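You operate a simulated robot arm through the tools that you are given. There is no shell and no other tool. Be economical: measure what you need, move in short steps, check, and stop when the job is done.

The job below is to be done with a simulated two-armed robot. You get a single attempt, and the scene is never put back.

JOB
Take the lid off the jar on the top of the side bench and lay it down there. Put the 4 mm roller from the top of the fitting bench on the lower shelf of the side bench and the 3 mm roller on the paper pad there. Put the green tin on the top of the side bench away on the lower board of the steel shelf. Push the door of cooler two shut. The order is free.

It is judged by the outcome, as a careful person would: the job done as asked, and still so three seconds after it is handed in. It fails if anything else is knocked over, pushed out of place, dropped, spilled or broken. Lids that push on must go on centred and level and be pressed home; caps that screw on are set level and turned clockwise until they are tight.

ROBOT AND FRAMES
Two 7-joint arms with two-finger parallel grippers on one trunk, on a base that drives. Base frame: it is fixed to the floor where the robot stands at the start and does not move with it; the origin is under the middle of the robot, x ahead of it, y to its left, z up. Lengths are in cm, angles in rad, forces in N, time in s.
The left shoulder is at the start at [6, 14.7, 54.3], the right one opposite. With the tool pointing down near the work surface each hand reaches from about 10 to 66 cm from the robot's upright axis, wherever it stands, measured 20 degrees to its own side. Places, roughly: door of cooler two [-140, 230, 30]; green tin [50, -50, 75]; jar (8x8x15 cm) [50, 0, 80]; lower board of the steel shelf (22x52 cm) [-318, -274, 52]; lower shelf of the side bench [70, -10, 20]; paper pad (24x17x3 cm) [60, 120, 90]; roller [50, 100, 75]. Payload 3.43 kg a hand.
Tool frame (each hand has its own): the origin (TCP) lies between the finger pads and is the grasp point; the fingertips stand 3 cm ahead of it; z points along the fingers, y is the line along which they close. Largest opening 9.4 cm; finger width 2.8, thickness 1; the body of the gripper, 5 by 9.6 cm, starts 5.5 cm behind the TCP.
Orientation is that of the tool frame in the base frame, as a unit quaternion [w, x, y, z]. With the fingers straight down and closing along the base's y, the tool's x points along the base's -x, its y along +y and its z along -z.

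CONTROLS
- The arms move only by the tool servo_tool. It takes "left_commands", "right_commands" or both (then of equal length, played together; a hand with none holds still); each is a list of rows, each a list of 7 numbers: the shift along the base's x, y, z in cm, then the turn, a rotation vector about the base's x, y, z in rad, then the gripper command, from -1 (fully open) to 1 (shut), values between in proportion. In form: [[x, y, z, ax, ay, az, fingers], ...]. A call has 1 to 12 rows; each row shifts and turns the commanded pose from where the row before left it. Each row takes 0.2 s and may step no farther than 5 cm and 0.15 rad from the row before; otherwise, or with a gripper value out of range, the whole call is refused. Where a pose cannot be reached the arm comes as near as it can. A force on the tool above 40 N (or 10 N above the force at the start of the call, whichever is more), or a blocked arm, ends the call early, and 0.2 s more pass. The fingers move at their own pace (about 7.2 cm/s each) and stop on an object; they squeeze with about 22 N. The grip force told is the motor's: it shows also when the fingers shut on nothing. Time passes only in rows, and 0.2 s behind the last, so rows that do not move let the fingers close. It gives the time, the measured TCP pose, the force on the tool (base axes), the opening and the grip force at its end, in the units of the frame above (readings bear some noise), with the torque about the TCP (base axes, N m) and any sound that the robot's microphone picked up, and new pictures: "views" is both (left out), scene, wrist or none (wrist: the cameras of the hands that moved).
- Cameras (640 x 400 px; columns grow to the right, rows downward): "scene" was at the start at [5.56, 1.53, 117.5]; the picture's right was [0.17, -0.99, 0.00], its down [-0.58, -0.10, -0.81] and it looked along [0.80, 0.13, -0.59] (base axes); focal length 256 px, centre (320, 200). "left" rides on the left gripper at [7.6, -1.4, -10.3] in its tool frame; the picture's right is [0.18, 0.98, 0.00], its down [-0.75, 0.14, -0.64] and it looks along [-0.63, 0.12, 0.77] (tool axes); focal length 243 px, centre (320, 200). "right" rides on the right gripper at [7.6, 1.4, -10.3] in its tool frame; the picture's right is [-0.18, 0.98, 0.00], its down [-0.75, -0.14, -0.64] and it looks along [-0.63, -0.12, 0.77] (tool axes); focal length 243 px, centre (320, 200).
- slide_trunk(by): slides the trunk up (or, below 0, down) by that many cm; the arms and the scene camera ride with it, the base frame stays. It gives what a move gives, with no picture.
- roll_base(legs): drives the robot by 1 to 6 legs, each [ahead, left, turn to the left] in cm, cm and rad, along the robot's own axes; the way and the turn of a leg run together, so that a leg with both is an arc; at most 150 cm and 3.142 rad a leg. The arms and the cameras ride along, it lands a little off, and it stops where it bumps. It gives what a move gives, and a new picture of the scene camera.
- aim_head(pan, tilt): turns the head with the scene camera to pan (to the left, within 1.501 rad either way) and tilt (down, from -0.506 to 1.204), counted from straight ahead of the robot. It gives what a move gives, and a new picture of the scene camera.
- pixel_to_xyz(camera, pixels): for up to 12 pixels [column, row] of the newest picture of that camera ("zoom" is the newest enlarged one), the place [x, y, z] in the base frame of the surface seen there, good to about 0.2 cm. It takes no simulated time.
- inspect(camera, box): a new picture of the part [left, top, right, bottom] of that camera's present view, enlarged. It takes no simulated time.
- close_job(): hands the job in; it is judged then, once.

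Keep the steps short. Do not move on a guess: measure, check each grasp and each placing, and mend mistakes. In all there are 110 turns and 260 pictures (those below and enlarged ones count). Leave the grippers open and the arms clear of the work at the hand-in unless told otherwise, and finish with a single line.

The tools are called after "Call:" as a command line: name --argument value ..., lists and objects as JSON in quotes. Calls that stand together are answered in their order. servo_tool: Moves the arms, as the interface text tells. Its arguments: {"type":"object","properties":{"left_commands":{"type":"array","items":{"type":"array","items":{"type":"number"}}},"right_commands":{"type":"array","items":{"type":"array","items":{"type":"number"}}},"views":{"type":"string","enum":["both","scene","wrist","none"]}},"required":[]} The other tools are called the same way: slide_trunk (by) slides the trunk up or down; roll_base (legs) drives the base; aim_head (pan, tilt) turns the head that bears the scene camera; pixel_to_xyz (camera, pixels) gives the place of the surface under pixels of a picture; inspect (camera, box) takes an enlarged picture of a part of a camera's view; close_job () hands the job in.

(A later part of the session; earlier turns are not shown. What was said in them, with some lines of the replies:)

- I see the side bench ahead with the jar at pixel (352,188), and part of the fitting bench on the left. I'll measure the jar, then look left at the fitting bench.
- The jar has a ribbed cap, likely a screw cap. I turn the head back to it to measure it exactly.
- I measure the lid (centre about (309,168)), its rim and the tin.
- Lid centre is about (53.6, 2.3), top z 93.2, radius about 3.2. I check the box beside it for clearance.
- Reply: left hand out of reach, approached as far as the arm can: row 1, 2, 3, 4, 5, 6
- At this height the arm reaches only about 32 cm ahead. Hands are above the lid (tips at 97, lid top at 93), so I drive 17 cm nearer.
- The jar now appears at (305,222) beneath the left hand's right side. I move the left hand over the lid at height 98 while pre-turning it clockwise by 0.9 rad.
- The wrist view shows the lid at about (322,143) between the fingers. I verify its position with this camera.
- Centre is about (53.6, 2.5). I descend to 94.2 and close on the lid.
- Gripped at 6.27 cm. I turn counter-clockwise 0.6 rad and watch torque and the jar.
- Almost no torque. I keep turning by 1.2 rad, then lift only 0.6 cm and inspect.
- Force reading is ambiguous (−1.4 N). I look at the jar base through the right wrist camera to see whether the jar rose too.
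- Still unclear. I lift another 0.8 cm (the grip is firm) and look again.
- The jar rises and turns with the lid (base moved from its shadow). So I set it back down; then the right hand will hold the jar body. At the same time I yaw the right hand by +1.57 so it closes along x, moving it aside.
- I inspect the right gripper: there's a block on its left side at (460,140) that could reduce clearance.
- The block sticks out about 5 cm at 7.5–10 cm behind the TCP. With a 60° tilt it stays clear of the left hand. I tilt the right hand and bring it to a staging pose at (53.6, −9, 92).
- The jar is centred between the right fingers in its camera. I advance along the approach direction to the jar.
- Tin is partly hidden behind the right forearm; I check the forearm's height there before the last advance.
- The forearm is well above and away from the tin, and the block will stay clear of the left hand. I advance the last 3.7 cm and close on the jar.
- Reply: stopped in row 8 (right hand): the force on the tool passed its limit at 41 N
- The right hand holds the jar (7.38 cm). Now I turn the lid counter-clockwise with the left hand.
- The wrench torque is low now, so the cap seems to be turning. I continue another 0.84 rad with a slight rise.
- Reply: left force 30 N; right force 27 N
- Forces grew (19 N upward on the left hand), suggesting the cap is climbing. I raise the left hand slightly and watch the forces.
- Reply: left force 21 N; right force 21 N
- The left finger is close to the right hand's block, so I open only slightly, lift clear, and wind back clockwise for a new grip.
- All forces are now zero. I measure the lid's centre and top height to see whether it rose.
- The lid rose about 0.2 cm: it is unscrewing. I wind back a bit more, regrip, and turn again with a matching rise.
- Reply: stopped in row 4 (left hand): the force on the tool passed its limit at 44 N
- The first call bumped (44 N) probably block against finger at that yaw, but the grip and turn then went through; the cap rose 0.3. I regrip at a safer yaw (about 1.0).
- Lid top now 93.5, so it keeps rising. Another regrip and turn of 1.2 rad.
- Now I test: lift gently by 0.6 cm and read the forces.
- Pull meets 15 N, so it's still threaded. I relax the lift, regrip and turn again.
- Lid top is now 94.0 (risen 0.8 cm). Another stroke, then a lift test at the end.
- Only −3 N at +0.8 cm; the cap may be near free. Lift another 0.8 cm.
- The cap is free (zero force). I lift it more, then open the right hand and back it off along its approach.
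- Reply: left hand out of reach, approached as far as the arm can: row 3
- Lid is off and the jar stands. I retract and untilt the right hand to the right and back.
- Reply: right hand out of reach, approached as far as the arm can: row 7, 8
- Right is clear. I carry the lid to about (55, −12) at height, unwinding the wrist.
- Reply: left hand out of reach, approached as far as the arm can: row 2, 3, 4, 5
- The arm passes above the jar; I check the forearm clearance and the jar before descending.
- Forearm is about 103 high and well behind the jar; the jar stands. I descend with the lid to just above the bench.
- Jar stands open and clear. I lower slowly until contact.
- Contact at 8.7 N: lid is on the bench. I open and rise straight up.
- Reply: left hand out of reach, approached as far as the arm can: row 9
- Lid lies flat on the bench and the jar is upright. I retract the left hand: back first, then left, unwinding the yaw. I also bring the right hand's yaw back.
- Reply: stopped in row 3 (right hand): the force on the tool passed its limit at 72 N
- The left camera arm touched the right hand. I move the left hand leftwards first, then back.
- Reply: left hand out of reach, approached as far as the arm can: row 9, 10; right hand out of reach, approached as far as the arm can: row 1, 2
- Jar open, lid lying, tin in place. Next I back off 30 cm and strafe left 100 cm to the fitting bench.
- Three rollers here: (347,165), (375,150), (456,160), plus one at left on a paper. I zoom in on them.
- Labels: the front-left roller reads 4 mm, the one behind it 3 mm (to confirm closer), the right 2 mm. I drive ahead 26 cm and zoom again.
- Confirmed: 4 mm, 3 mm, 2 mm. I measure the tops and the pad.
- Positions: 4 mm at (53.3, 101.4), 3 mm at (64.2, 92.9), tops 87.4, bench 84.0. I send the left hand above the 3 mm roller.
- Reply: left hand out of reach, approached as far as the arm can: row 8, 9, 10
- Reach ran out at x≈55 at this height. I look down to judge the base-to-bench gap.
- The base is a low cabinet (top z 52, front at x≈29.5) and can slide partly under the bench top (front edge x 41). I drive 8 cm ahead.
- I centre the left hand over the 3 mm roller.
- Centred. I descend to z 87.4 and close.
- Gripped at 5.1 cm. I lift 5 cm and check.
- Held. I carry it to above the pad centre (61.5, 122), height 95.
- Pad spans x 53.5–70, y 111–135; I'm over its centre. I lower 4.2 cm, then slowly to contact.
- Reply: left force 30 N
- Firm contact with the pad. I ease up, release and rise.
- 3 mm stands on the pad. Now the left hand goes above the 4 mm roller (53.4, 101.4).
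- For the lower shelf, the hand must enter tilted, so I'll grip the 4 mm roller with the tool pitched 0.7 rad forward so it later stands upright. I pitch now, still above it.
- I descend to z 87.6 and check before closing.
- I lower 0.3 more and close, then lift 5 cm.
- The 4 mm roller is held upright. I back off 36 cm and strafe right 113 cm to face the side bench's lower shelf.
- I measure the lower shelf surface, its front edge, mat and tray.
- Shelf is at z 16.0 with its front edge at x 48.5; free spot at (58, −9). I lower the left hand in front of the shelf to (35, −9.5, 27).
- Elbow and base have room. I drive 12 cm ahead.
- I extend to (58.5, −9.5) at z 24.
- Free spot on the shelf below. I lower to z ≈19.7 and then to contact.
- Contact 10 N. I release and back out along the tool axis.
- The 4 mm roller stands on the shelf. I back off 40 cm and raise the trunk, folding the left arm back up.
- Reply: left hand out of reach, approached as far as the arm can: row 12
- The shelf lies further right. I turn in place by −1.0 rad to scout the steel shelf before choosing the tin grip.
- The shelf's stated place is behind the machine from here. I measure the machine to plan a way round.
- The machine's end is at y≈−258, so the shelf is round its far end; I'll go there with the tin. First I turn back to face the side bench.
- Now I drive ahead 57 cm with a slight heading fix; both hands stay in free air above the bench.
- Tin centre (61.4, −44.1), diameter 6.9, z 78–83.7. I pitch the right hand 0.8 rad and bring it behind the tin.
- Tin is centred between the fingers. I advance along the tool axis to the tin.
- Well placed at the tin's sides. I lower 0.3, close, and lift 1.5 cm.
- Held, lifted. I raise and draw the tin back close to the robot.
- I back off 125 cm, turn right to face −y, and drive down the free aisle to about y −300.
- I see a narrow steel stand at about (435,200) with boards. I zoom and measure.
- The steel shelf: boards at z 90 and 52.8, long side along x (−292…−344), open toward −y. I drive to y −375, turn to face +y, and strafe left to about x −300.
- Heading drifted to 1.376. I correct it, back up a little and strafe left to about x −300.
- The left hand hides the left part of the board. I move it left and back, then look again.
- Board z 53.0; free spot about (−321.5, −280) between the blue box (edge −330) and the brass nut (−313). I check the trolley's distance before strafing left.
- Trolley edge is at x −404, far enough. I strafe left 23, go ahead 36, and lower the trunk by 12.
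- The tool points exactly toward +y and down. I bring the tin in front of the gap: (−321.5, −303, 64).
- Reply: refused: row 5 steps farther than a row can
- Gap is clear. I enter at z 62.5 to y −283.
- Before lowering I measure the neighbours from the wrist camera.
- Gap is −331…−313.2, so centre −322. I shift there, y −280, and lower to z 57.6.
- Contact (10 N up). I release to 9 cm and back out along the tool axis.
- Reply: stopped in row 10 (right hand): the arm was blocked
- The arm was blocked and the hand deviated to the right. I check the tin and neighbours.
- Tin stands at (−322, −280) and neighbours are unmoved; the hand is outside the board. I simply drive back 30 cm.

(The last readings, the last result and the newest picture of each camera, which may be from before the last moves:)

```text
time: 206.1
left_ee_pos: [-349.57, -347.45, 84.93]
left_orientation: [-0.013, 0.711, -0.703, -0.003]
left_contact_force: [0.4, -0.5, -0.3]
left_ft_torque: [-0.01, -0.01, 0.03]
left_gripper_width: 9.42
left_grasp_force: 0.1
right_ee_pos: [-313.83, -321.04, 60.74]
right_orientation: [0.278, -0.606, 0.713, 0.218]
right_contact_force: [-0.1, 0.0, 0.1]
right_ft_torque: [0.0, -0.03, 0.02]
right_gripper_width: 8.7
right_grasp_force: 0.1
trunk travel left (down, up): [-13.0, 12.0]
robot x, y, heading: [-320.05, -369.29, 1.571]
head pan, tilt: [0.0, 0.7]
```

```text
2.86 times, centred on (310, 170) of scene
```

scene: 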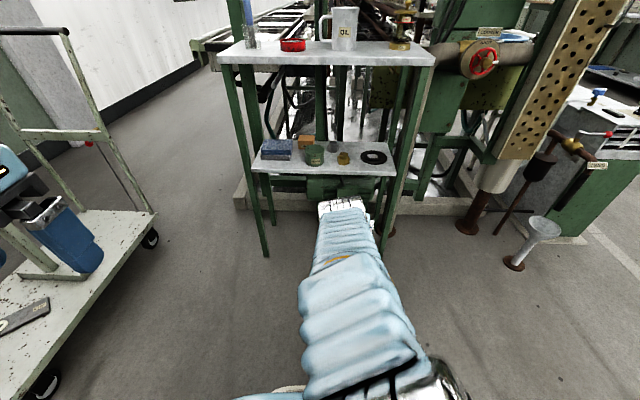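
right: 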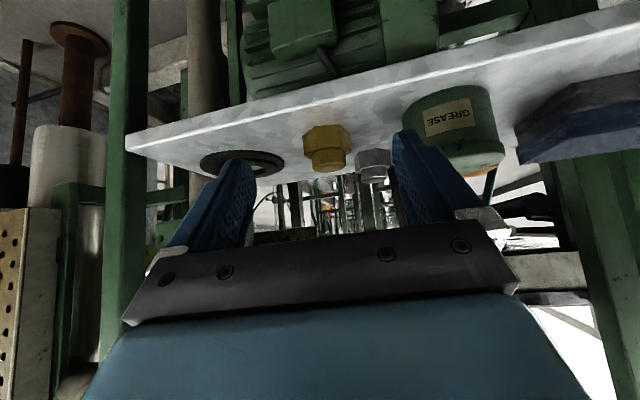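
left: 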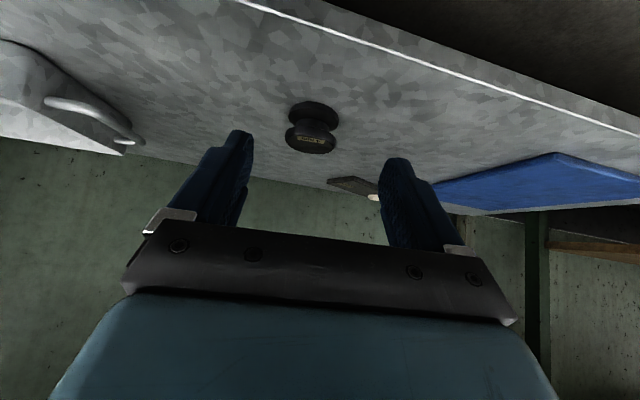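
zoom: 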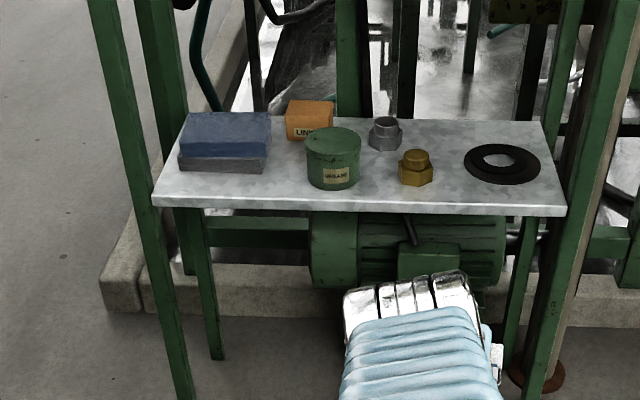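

Tin is neatly on the lower board. I raise the trunk and lift/unpitch the right arm.

Call:
slide_trunk --by 12

Call:
servo_tool --right_commands '[[0, 0, 3, 0, 0, 0, -1], [0, 0, 3, 0, 0, 0, -1], [0, 0, 3, -0.1, 0, 0, -1], [0, 0, 3, -0.1, 0, 0, -1], [0.5, 0, 3, -0.1, 0, 0, -1], [1, 0, 3, -0.1, 0, 0.05, -1], [1, 0, 3, -0.1, 0, 0.05, -1], [1, -1, 1, -0.1, 0, 0.05, -1], [1, -1, 0, -0.1, 0, 0, -1], [1, -1, 0, -0.1, 0, 0, -1]]' --views "scene"

```text
time: 207.6
left_ee_pos: [-349.53, -347.44, 96.95]
left_orientation: [-0.013, 0.712, -0.702, -0.003]
left_contact_force: [-0.5, 0.3, -0.6]
left_ft_torque: [-0.02, 0.0, -0.04]
left_gripper_width: 9.36
left_grasp_force: 0.1
right_ee_pos: [-313.86, -321.03, 72.81]
right_orientation: [0.278, -0.606, 0.713, 0.218]
right_contact_force: [0.1, 1.1, 0.2]
right_ft_torque: [0.01, -0.03, -0.05]
right_gripper_width: 8.71
right_grasp_force: 0.0
trunk travel left (down, up): [-25.0, 0.0]
robot x, y, heading: [-320.31, -368.98, 1.574]
head pan, tilt: [0.0, 0.7]
```

```text
time: 209.8
left_ee_pos: [-349.42, -347.56, 96.89]
left_orientation: [-0.014, 0.711, -0.703, -0.004]
left_contact_force: [-0.4, -0.1, -0.4]
left_ft_torque: [-0.02, -0.03, 0.0]
left_gripper_width: 9.38
left_grasp_force: 0.0
right_ee_pos: [-308.43, -324.22, 94.86]
right_orientation: [-0.005, 0.718, -0.693, 0.058]
right_contact_force: [-0.5, 0.1, -0.6]
right_ft_torque: [0.02, -0.04, -0.03]
right_gripper_width: 9.38
right_grasp_force: 0.1
trunk travel left (down, up): [-25.0, 0.0]
robot x, y, heading: [-320.27, -369.47, 1.57]
head pan, tilt: [0.0, 0.7]
```

scene: 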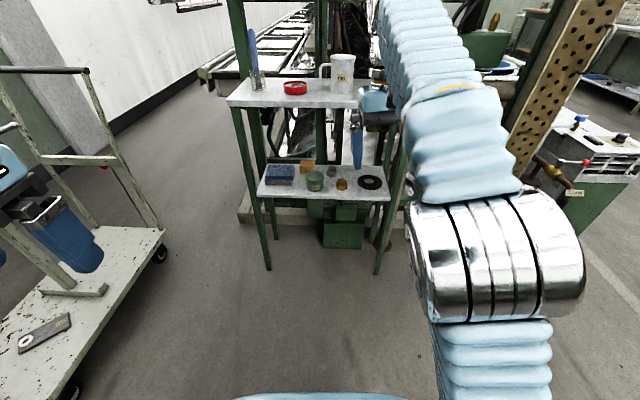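

I tuck the right hand back, then strafe right along the aisle to x ≈ −115.

Call:
servo_tool --right_commands '[[0.8, -4, 0.4, 0, 0, 0, -1], [0.8, -4, 0.4, 0, 0, 0, -1], [0.8, -4, 0.4, 0, 0, 0, -1], [0.8, -4, 0.4, 0, 0, 0, -1], [0.8, -4, 0.4, 0, 0, 0, -1]]' --views "none"

Call:
roll_base --legs '[[0, -105, 0], [0, -100, 0]]'

```text
time: 211.0
left_ee_pos: [-349.52, -347.53, 96.92]
left_orientation: [-0.013, 0.711, -0.703, -0.003]
left_contact_force: [0.1, 0.2, 0.4]
left_ft_torque: [-0.01, -0.01, -0.01]
left_gripper_width: 9.43
left_grasp_force: 0.1
right_ee_pos: [-304.47, -344.16, 96.42]
right_orientation: [-0.005, 0.718, -0.693, 0.059]
right_contact_force: [-1.2, 0.5, 0.0]
right_ft_torque: [0.01, 0.0, -0.01]
right_gripper_width: 9.39
right_grasp_force: 0.0
trunk travel left (down, up): [-25.0, 0.0]
robot x, y, heading: [-320.27, -369.31, 1.574]
head pan, tilt: [0.0, 0.7]
```

```text
time: 221.2
left_ee_pos: [-143.79, -346.61, 96.87]
left_orientation: [-0.012, 0.713, -0.701, -0.003]
left_contact_force: [-1.0, -0.2, -0.5]
left_ft_torque: [-0.02, 0.0, -0.02]
left_gripper_width: 9.4
left_grasp_force: 0.0
right_ee_pos: [-98.74, -343.14, 96.56]
right_orientation: [-0.005, 0.719, -0.693, 0.058]
right_contact_force: [0.1, 0.3, -0.4]
right_ft_torque: [-0.01, -0.01, -0.02]
right_gripper_width: 9.38
right_grasp_force: 0.0
trunk travel left (down, up): [-25.0, 0.0]
robot x, y, heading: [-114.48, -368.32, 1.574]
head pan, tilt: [0.0, 0.7]
```

scene: 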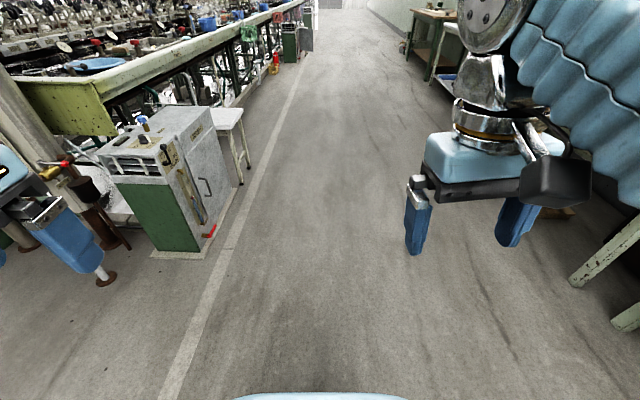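

Aisle is clear. I drive north about 450 cm, keeping a little to the right.

Call:
roll_base --legs '[[0, -12, 0], [150, 0, 0], [150, 0, 0], [120, 0, 0]]'

Call:
aim_head --pan 0.2 --tilt 0.45

```text
time: 242.0
left_ee_pos: [-134.84, 68.81, 97.01]
left_orientation: [-0.013, 0.715, -0.699, -0.003]
left_contact_force: [-0.3, -0.5, -0.1]
left_ft_torque: [-0.03, -0.04, 0.0]
left_gripper_width: 9.41
left_grasp_force: 0.0
right_ee_pos: [-89.98, 72.57, 96.5]
right_orientation: [-0.005, 0.723, -0.689, 0.059]
right_contact_force: [-0.2, -0.3, -0.1]
right_ft_torque: [0.0, 0.03, -0.04]
right_gripper_width: 9.41
right_grasp_force: 0.1
trunk travel left (down, up): [-25.0, 0.0]
robot x, y, heading: [-105.44, 47.56, 1.586]
head pan, tilt: [0.0, 0.7]
```

scene: 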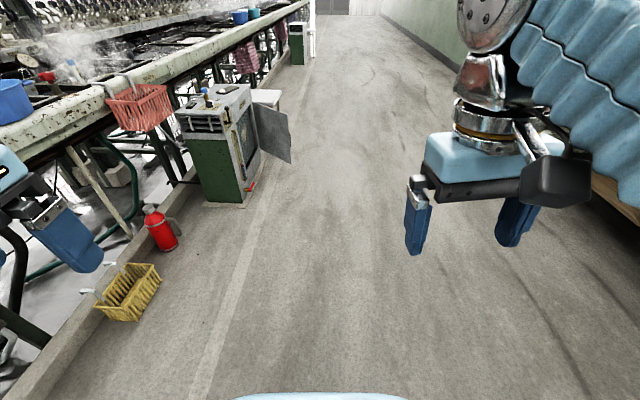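

```text
time: 242.8
left_ee_pos: [-134.88, 68.8, 96.87]
left_orientation: [-0.013, 0.716, -0.698, -0.003]
left_contact_force: [-0.2, 1.0, -0.1]
left_ft_torque: [0.01, 0.01, 0.0]
left_gripper_width: 9.42
left_grasp_force: 0.0
right_ee_pos: [-89.81, 72.69, 96.44]
right_orientation: [-0.005, 0.723, -0.688, 0.058]
right_contact_force: [0.9, -0.1, 0.3]
right_ft_torque: [0.0, 0.01, -0.03]
right_gripper_width: 9.39
right_grasp_force: 0.0
trunk travel left (down, up): [-25.0, 0.0]
robot x, y, heading: [-105.25, 47.64, 1.582]
head pan, tilt: [0.201, 0.45]
```

scene: 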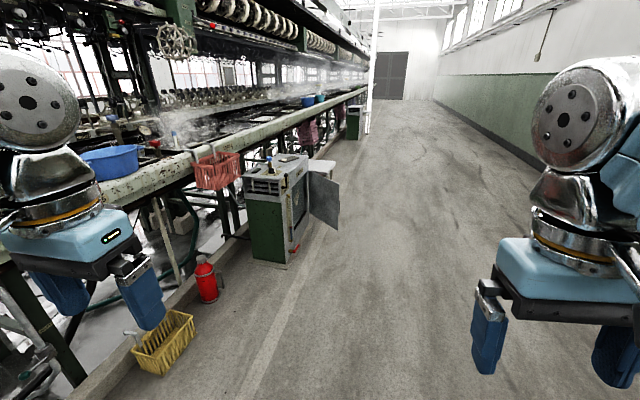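

The cooler has its door open into the aisle at (322,195). I zoom and measure the hinge and the door edge.

Call:
inspect --camera "scene" --box '[220, 130, 380, 280]'

Call:
pixel_to_xyz --camera "scene" --pixels '[[312, 175], [312, 205], [335, 185], [335, 220], [322, 195], [305, 185], [288, 262], [288, 180], [265, 180], [305, 235], [320, 165], [297, 200]]'

```text
2.67 times, centred on (300, 205) of scene
```

zoom: 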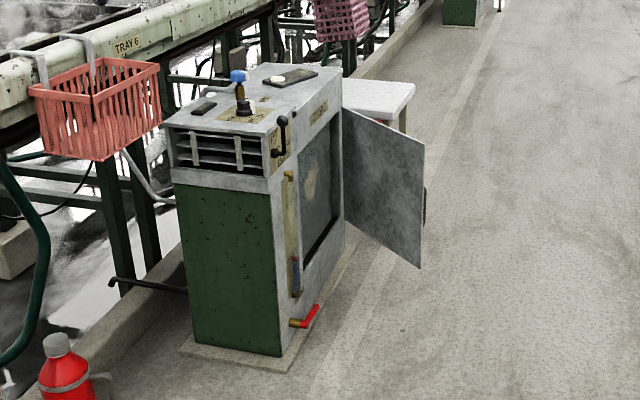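

```text
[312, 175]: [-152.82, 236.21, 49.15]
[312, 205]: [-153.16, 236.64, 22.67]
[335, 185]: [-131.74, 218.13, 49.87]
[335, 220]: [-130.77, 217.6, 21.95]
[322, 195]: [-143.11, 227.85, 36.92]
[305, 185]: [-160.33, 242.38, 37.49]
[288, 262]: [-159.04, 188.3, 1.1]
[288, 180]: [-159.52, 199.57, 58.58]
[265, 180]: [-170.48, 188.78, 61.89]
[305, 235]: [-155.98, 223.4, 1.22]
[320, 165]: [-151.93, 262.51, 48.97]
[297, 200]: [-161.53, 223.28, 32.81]
```

The door is hinged at about (−158, 241), its free edge at (−129, 215), open ≈49° with its outer face toward +x,+y. I'll push it from the aisle. I drive to about (−73, 208) and turn to face −x.

Call:
roll_base --legs '[[0, -32, 0], [150, 0, 0], [12, 0, 0], [0, 0, 1.556]]'

Call:
aim_head --pan 0.0 --tilt 0.6

```text
time: 256.8
left_ee_pos: [-94.67, 183.17, 96.93]
left_orientation: [-0.006, 1.0, 0.012, -0.011]
left_contact_force: [0.3, -0.7, 0.9]
left_ft_torque: [0.01, 0.0, 0.01]
left_gripper_width: 9.36
left_grasp_force: 0.0
right_ee_pos: [-98.49, 228.06, 96.49]
right_orientation: [-0.045, 0.998, 0.024, 0.037]
right_contact_force: [0.2, 0.1, 0.3]
right_ft_torque: [0.0, -0.03, -0.01]
right_gripper_width: 9.4
right_grasp_force: 0.2
trunk travel left (down, up): [-25.0, 0.0]
robot x, y, heading: [-73.07, 212.78, -3.127]
head pan, tilt: [0.201, 0.45]
```

scene: 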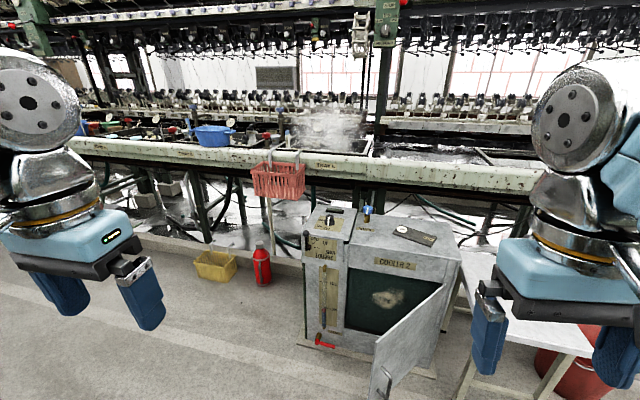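

```text
time: 257.5
left_ee_pos: [-94.7, 183.04, 96.88]
left_orientation: [-0.007, 1.0, 0.012, -0.012]
left_contact_force: [0.4, 0.0, -0.9]
left_ft_torque: [-0.03, -0.03, -0.01]
left_gripper_width: 9.39
left_grasp_force: 0.1
right_ee_pos: [-98.55, 228.07, 96.52]
right_orientation: [-0.045, 0.998, 0.023, 0.037]
right_contact_force: [-0.8, 0.1, 0.1]
right_ft_torque: [-0.01, -0.02, -0.04]
right_gripper_width: 9.4
right_grasp_force: 0.1
trunk travel left (down, up): [-25.0, 0.0]
robot x, y, heading: [-73.48, 212.67, -3.132]
head pan, tilt: [0.0, 0.6]
5 turns are left
```

scene: 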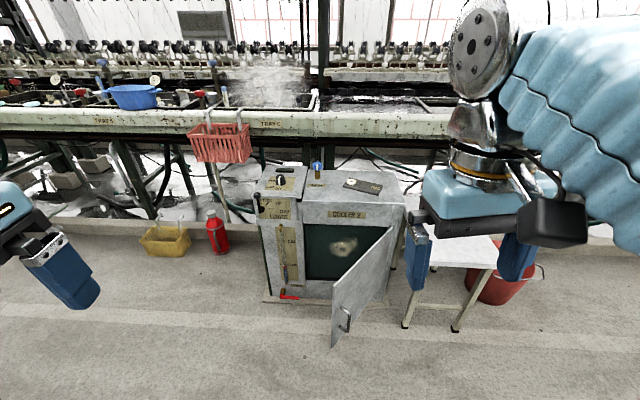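

COOLER 2 is confirmed, with its outer face to the right in view and the handle near the edge. I lower the right hand, shut its fingers and pitch it forward 1.0 rad while staying on the door's outer side, then drive 17 cm ahead.

Call:
servo_tool --right_commands '[[-1.9, 0.35, -4.2, 0, 0.084, 0, 1], [-1.9, 0.35, -4.2, 0, 0.084, 0, 1], [-1.9, 0.35, -4.2, 0, 0.084, 0, 1], [-1.9, 0.35, -4.2, 0, 0.084, 0, 1], [-1.9, 0.35, -4.2, 0, 0.084, 0, 1], [-1.9, 0.35, -4.2, 0, 0.084, 0, 1], [-1.9, 0.35, -4.2, 0, 0.084, 0, 1], [-1.9, 0.35, -4.2, 0, 0.084, 0, 1], [-1.9, 0.35, -4.2, 0, 0.084, 0, 1], [-1.9, 0.35, -4.2, 0, 0.084, 0, 1], [-1.9, 0.35, -4.2, 0, 0.084, 0, 1], [-1.9, 0.35, -4.2, 0, 0.084, 0, 1]]' --views "scene"

Call:
pixel_to_xyz --camera "scene" --pixels '[[345, 318], [335, 345], [335, 295], [385, 230], [385, 290], [360, 280], [300, 205], [365, 205]]'

Call:
roll_base --legs '[[17, 0, 0]]'

Call:
inspect --camera "scene" --box '[180, 150, 500, 390]'

```text
time: 260.1
left_ee_pos: [-94.69, 183.13, 96.88]
left_orientation: [-0.008, 1.0, 0.011, -0.012]
left_contact_force: [0.5, 0.2, -0.9]
left_ft_torque: [0.02, 0.01, 0.01]
left_gripper_width: 9.42
left_grasp_force: 0.1
right_ee_pos: [-123.0, 232.18, 46.45]
right_orientation: [-0.051, 0.892, -0.002, -0.449]
right_contact_force: [0.3, -0.4, 0.5]
right_ft_torque: [0.03, -0.01, 0.03]
right_gripper_width: 0.0
right_grasp_force: 21.9
right hand out of reach, approached as far as the arm can: row 8, 9
trunk travel left (down, up): [-25.0, 0.0]
robot x, y, heading: [-73.53, 212.66, -3.13]
head pan, tilt: [0.0, 0.6]
```

scene: 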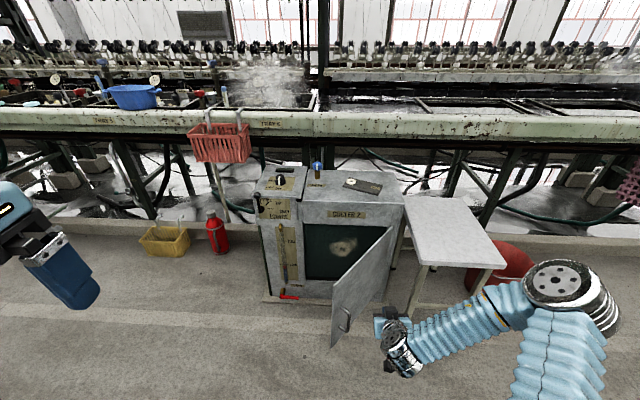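

```text
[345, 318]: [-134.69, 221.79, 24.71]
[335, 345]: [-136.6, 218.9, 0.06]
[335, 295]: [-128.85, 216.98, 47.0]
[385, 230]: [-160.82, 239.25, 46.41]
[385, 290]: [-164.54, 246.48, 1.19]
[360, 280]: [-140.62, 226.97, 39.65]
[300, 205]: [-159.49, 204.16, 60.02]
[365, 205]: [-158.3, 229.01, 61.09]
```

```text
time: 261.6
left_ee_pos: [-111.5, 182.87, 96.92]
left_orientation: [-0.007, 1.0, 0.011, -0.011]
left_contact_force: [0.8, 0.4, 0.8]
left_ft_torque: [0.0, 0.0, -0.03]
left_gripper_width: 9.39
left_grasp_force: 0.1
right_ee_pos: [-139.86, 232.15, 46.47]
right_orientation: [-0.052, 0.892, -0.002, -0.45]
right_contact_force: [-0.3, -0.5, 0.3]
right_ft_torque: [-0.01, 0.01, 0.0]
right_gripper_width: 0.0
right_grasp_force: 22.0
trunk travel left (down, up): [-25.0, 0.0]
robot x, y, heading: [-90.49, 212.72, -3.131]
head pan, tilt: [0.0, 0.6]
```

scene: 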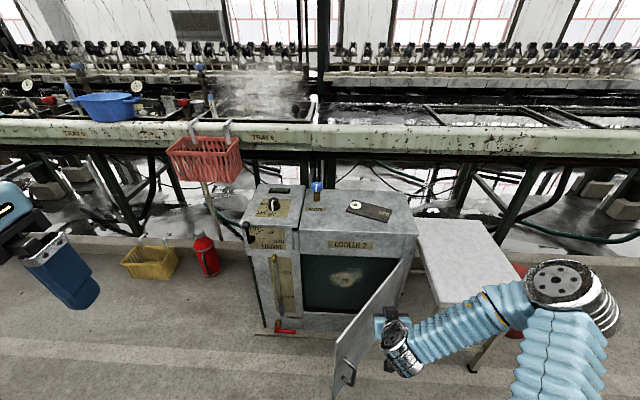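

```text
1.67 times, centred on (340, 270) of scene
4 turns are left
```

zoom: 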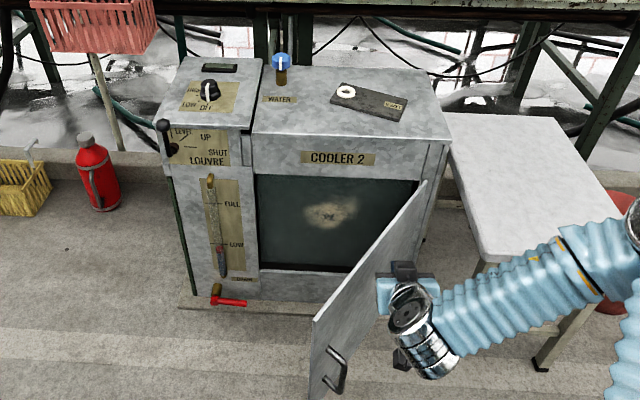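

Handle is low (z 25), my tips at z 43. I push the door along its closing arc, then press it home.

Call:
servo_tool --right_commands '[[-1.2, -2.5, 0, 0, 0, 0, 1], [-1.4, -2.5, 0, 0, 0, 0, 1], [-1.5, -2.5, 0, 0, 0, 0, 1], [-1.6, -2.5, 0, 0, 0, 0, 1], [-1.6, -2.5, 0, 0, 0, 0, 1], [-1.6, -2.5, 0, 0, 0, 0, 1], [-1.6, -2.5, 0, 0, 0, 0, 1], [-1.6, -2.5, 0, 0, 0, 0, 1], [-1.5, -2, 0, 0, 0, 0, 1], [-1, 0, 0, 0, 0, 0, 1], [-1, 0, 0, 0, 0, 0, 1], [0, 0, 0, 0, 0, 0, 1]]' --views "both"

Call:
servo_tool --right_commands '[[-0.8, 0, 0, 0, 0, 0, 1], [-0.8, 0, 0, 0, 0, 0, 1], [-0.8, 0, 0, 0, 0, 0, 1], [-0.8, 0, 0, 0, 0, 0, 1], [0, 0, 0, 0, 0, 0, 1]]' --views "both"

Call:
inspect --camera "scene" --box '[180, 150, 500, 390]'

Call:
pixel_to_xyz --camera "scene" --pixels '[[310, 270], [330, 300], [350, 320], [300, 290], [320, 280], [290, 280], [335, 330]]'

```text
time: 264.0
left_ee_pos: [-111.47, 183.02, 96.96]
left_orientation: [-0.006, 1.0, 0.011, -0.012]
left_contact_force: [0.5, 0.4, -0.2]
left_ft_torque: [0.0, 0.03, -0.03]
left_gripper_width: 9.39
left_grasp_force: 0.1
right_ee_pos: [-155.06, 209.82, 46.23]
right_orientation: [-0.05, 0.895, 0.0, -0.444]
right_contact_force: [9.5, -1.4, 2.2]
right_ft_torque: [-0.01, 0.01, 0.02]
right_gripper_width: 0.01
right_grasp_force: 22.1
trunk travel left (down, up): [-25.0, 0.0]
robot x, y, heading: [-89.76, 212.34, -3.13]
head pan, tilt: [0.0, 0.6]
stopped in row 12 (right hand): the force on the tool passed its limit at 43 N (the readings are from after the stop); the commanded pose is now the measured one
```

scene: 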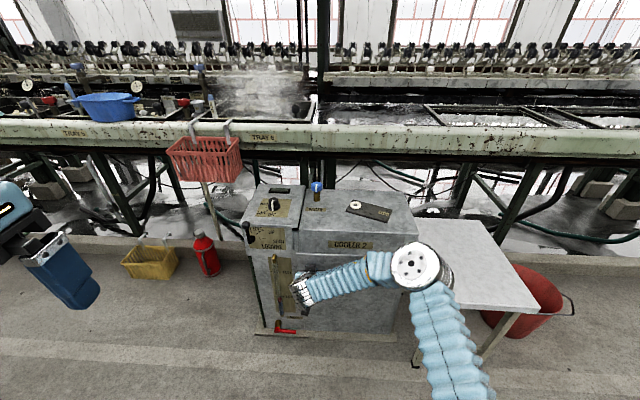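
right: 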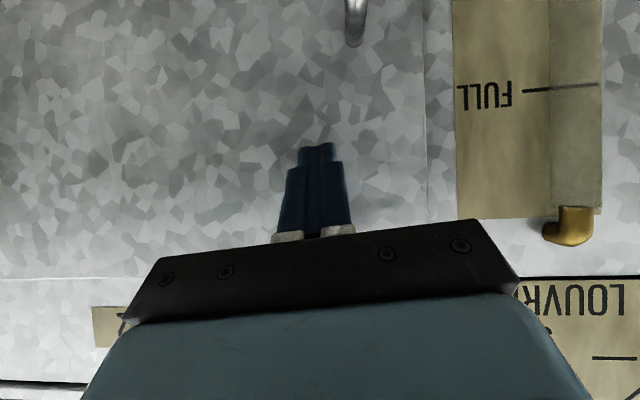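

```text
time: 264.3
left_ee_pos: [-111.39, 182.89, 96.88]
left_orientation: [-0.006, 1.0, 0.011, -0.012]
left_contact_force: [-1.0, 0.8, 0.0]
left_ft_torque: [0.03, 0.0, -0.03]
left_gripper_width: 9.4
left_grasp_force: 0.1
right_ee_pos: [-155.14, 209.68, 46.1]
right_orientation: [-0.05, 0.896, 0.001, -0.441]
right_contact_force: [9.9, 0.1, 3.1]
right_ft_torque: [0.02, 0.06, -0.05]
right_gripper_width: 0.02
right_grasp_force: 21.6
trunk travel left (down, up): [-25.0, 0.0]
robot x, y, heading: [-90.17, 212.29, -3.132]
head pan, tilt: [0.0, 0.6]
stopped in row 1 (right hand): the force on the tool passed its limit at 51 N (the readings are from after the stop); the commanded pose is now the measured one
```

scene: 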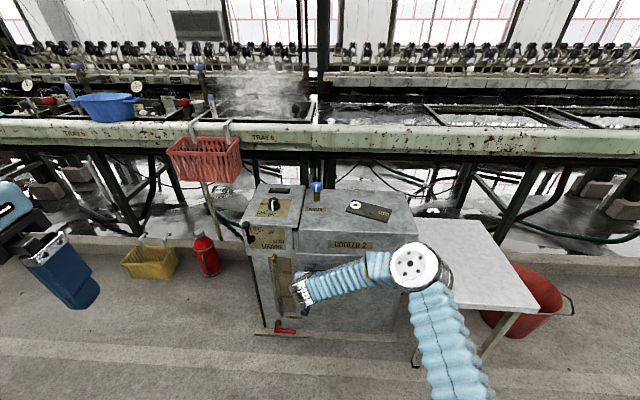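
right: 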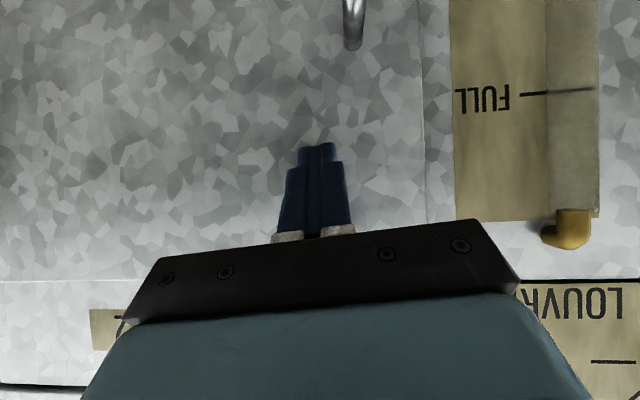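

```text
1.67 times, centred on (340, 270) of scene
```

zoom: 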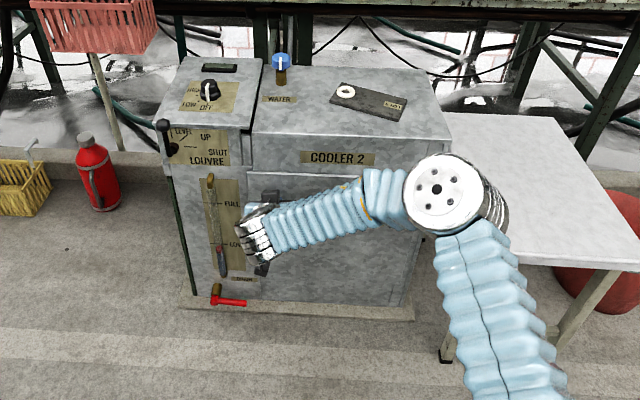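

```text
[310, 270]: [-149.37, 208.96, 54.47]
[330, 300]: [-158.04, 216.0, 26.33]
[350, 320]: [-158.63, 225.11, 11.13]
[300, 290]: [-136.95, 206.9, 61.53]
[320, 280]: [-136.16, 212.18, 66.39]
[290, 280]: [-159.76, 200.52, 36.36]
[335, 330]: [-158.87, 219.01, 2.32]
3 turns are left
```

The door is flush, pressed home. I back the hand off, drive back, open the fingers and raise the arm, then check.

Call:
servo_tool --right_commands '[[1.5, 0, 0.5, 0, 0, 0, 1], [2.5, 0, 1, 0, 0, 0, 1], [3, 0, 1, 0, 0, 0, 1], [3, 0.5, 1, 0, 0, 0, 1]]' --views "none"

Call:
roll_base --legs '[[-35, 0, 0]]'

Call:
servo_tool --right_commands '[[0, 1, 3, 0, 0, 0, -1], [0, 1, 3, 0, 0, 0, -1], [0, 1, 3, 0, 0, 0, -1], [0, 1, 3, 0, 0, 0, -1], [0, 1, 3, 0, -0.1, 0, -1], [0, 1, 3, 0, -0.1, 0, -1], [0, 1, 3, 0, -0.1, 0, -1], [0, 1, 3, 0, -0.1, 0, -1]]' --views "none"

Call:
inspect --camera "scene" --box '[180, 130, 460, 350]'

```text
time: 265.3
left_ee_pos: [-111.49, 182.98, 96.86]
left_orientation: [-0.007, 1.0, 0.011, -0.012]
left_contact_force: [0.2, -0.1, 0.1]
left_ft_torque: [0.03, -0.03, -0.07]
left_gripper_width: 9.39
left_grasp_force: 0.0
right_ee_pos: [-145.26, 210.19, 49.62]
right_orientation: [-0.05, 0.896, 0.0, -0.442]
right_contact_force: [-0.2, 1.1, 0.2]
right_ft_torque: [-0.01, 0.04, 0.0]
right_gripper_width: 0.02
right_grasp_force: 22.4
trunk travel left (down, up): [-25.0, 0.0]
robot x, y, heading: [-90.0, 212.3, -3.131]
head pan, tilt: [0.0, 0.6]
```

```text
time: 267.6
left_ee_pos: [-76.78, 183.21, 96.86]
left_orientation: [-0.007, 1.0, 0.013, -0.011]
left_contact_force: [0.1, -0.2, -0.4]
left_ft_torque: [-0.03, 0.0, 0.0]
left_gripper_width: 9.37
left_grasp_force: 0.1
right_ee_pos: [-110.62, 210.6, 49.53]
right_orientation: [-0.05, 0.896, 0.001, -0.441]
right_contact_force: [0.2, -0.3, 0.1]
right_ft_torque: [0.02, -0.01, -0.01]
right_gripper_width: 0.0
right_grasp_force: 21.9
trunk travel left (down, up): [-25.0, 0.0]
robot x, y, heading: [-55.13, 212.47, -3.126]
head pan, tilt: [0.0, 0.6]
```

scene: 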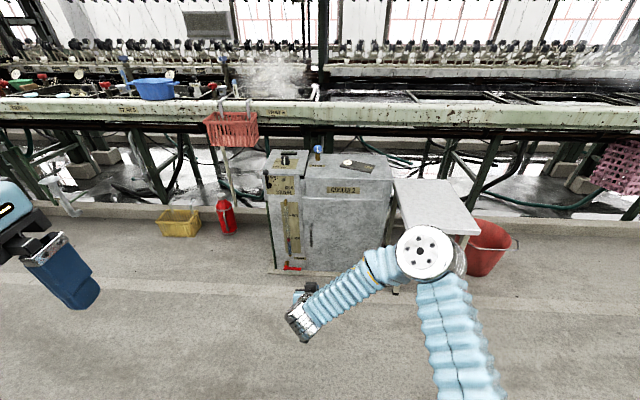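

```text
time: 269.4
left_ee_pos: [-76.71, 183.31, 96.87]
left_orientation: [-0.007, 1.0, 0.011, -0.012]
left_contact_force: [-0.1, -0.2, 1.1]
left_ft_torque: [-0.01, 0.04, 0.03]
left_gripper_width: 9.41
left_grasp_force: 0.0
right_ee_pos: [-110.39, 218.72, 73.71]
right_orientation: [-0.048, 0.966, 0.012, -0.255]
right_contact_force: [0.7, -1.0, -0.2]
right_ft_torque: [-0.02, 0.0, 0.01]
right_gripper_width: 9.41
right_grasp_force: 0.1
trunk travel left (down, up): [-25.0, 0.0]
robot x, y, heading: [-55.56, 212.75, -3.131]
head pan, tilt: [0.0, 0.6]
```

```text
1.82 times, centred on (320, 240) of scene
2 turns are left
```

zoom: 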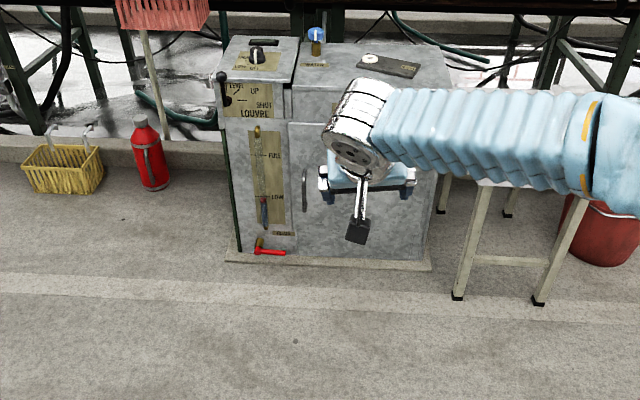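

The cooler door stays shut, both grippers are open and the arms are clear, so I hand the job in.

Call:
close_job

```text
The job is handed in.
```

The job is handed in: the jar lid is off and lying on the side bench, the 4 mm roller is on its lower shelf, the 3 mm roller is on the paper pad, the green tin is on the lower board of the steel shelf, and cooler two's door is shut.
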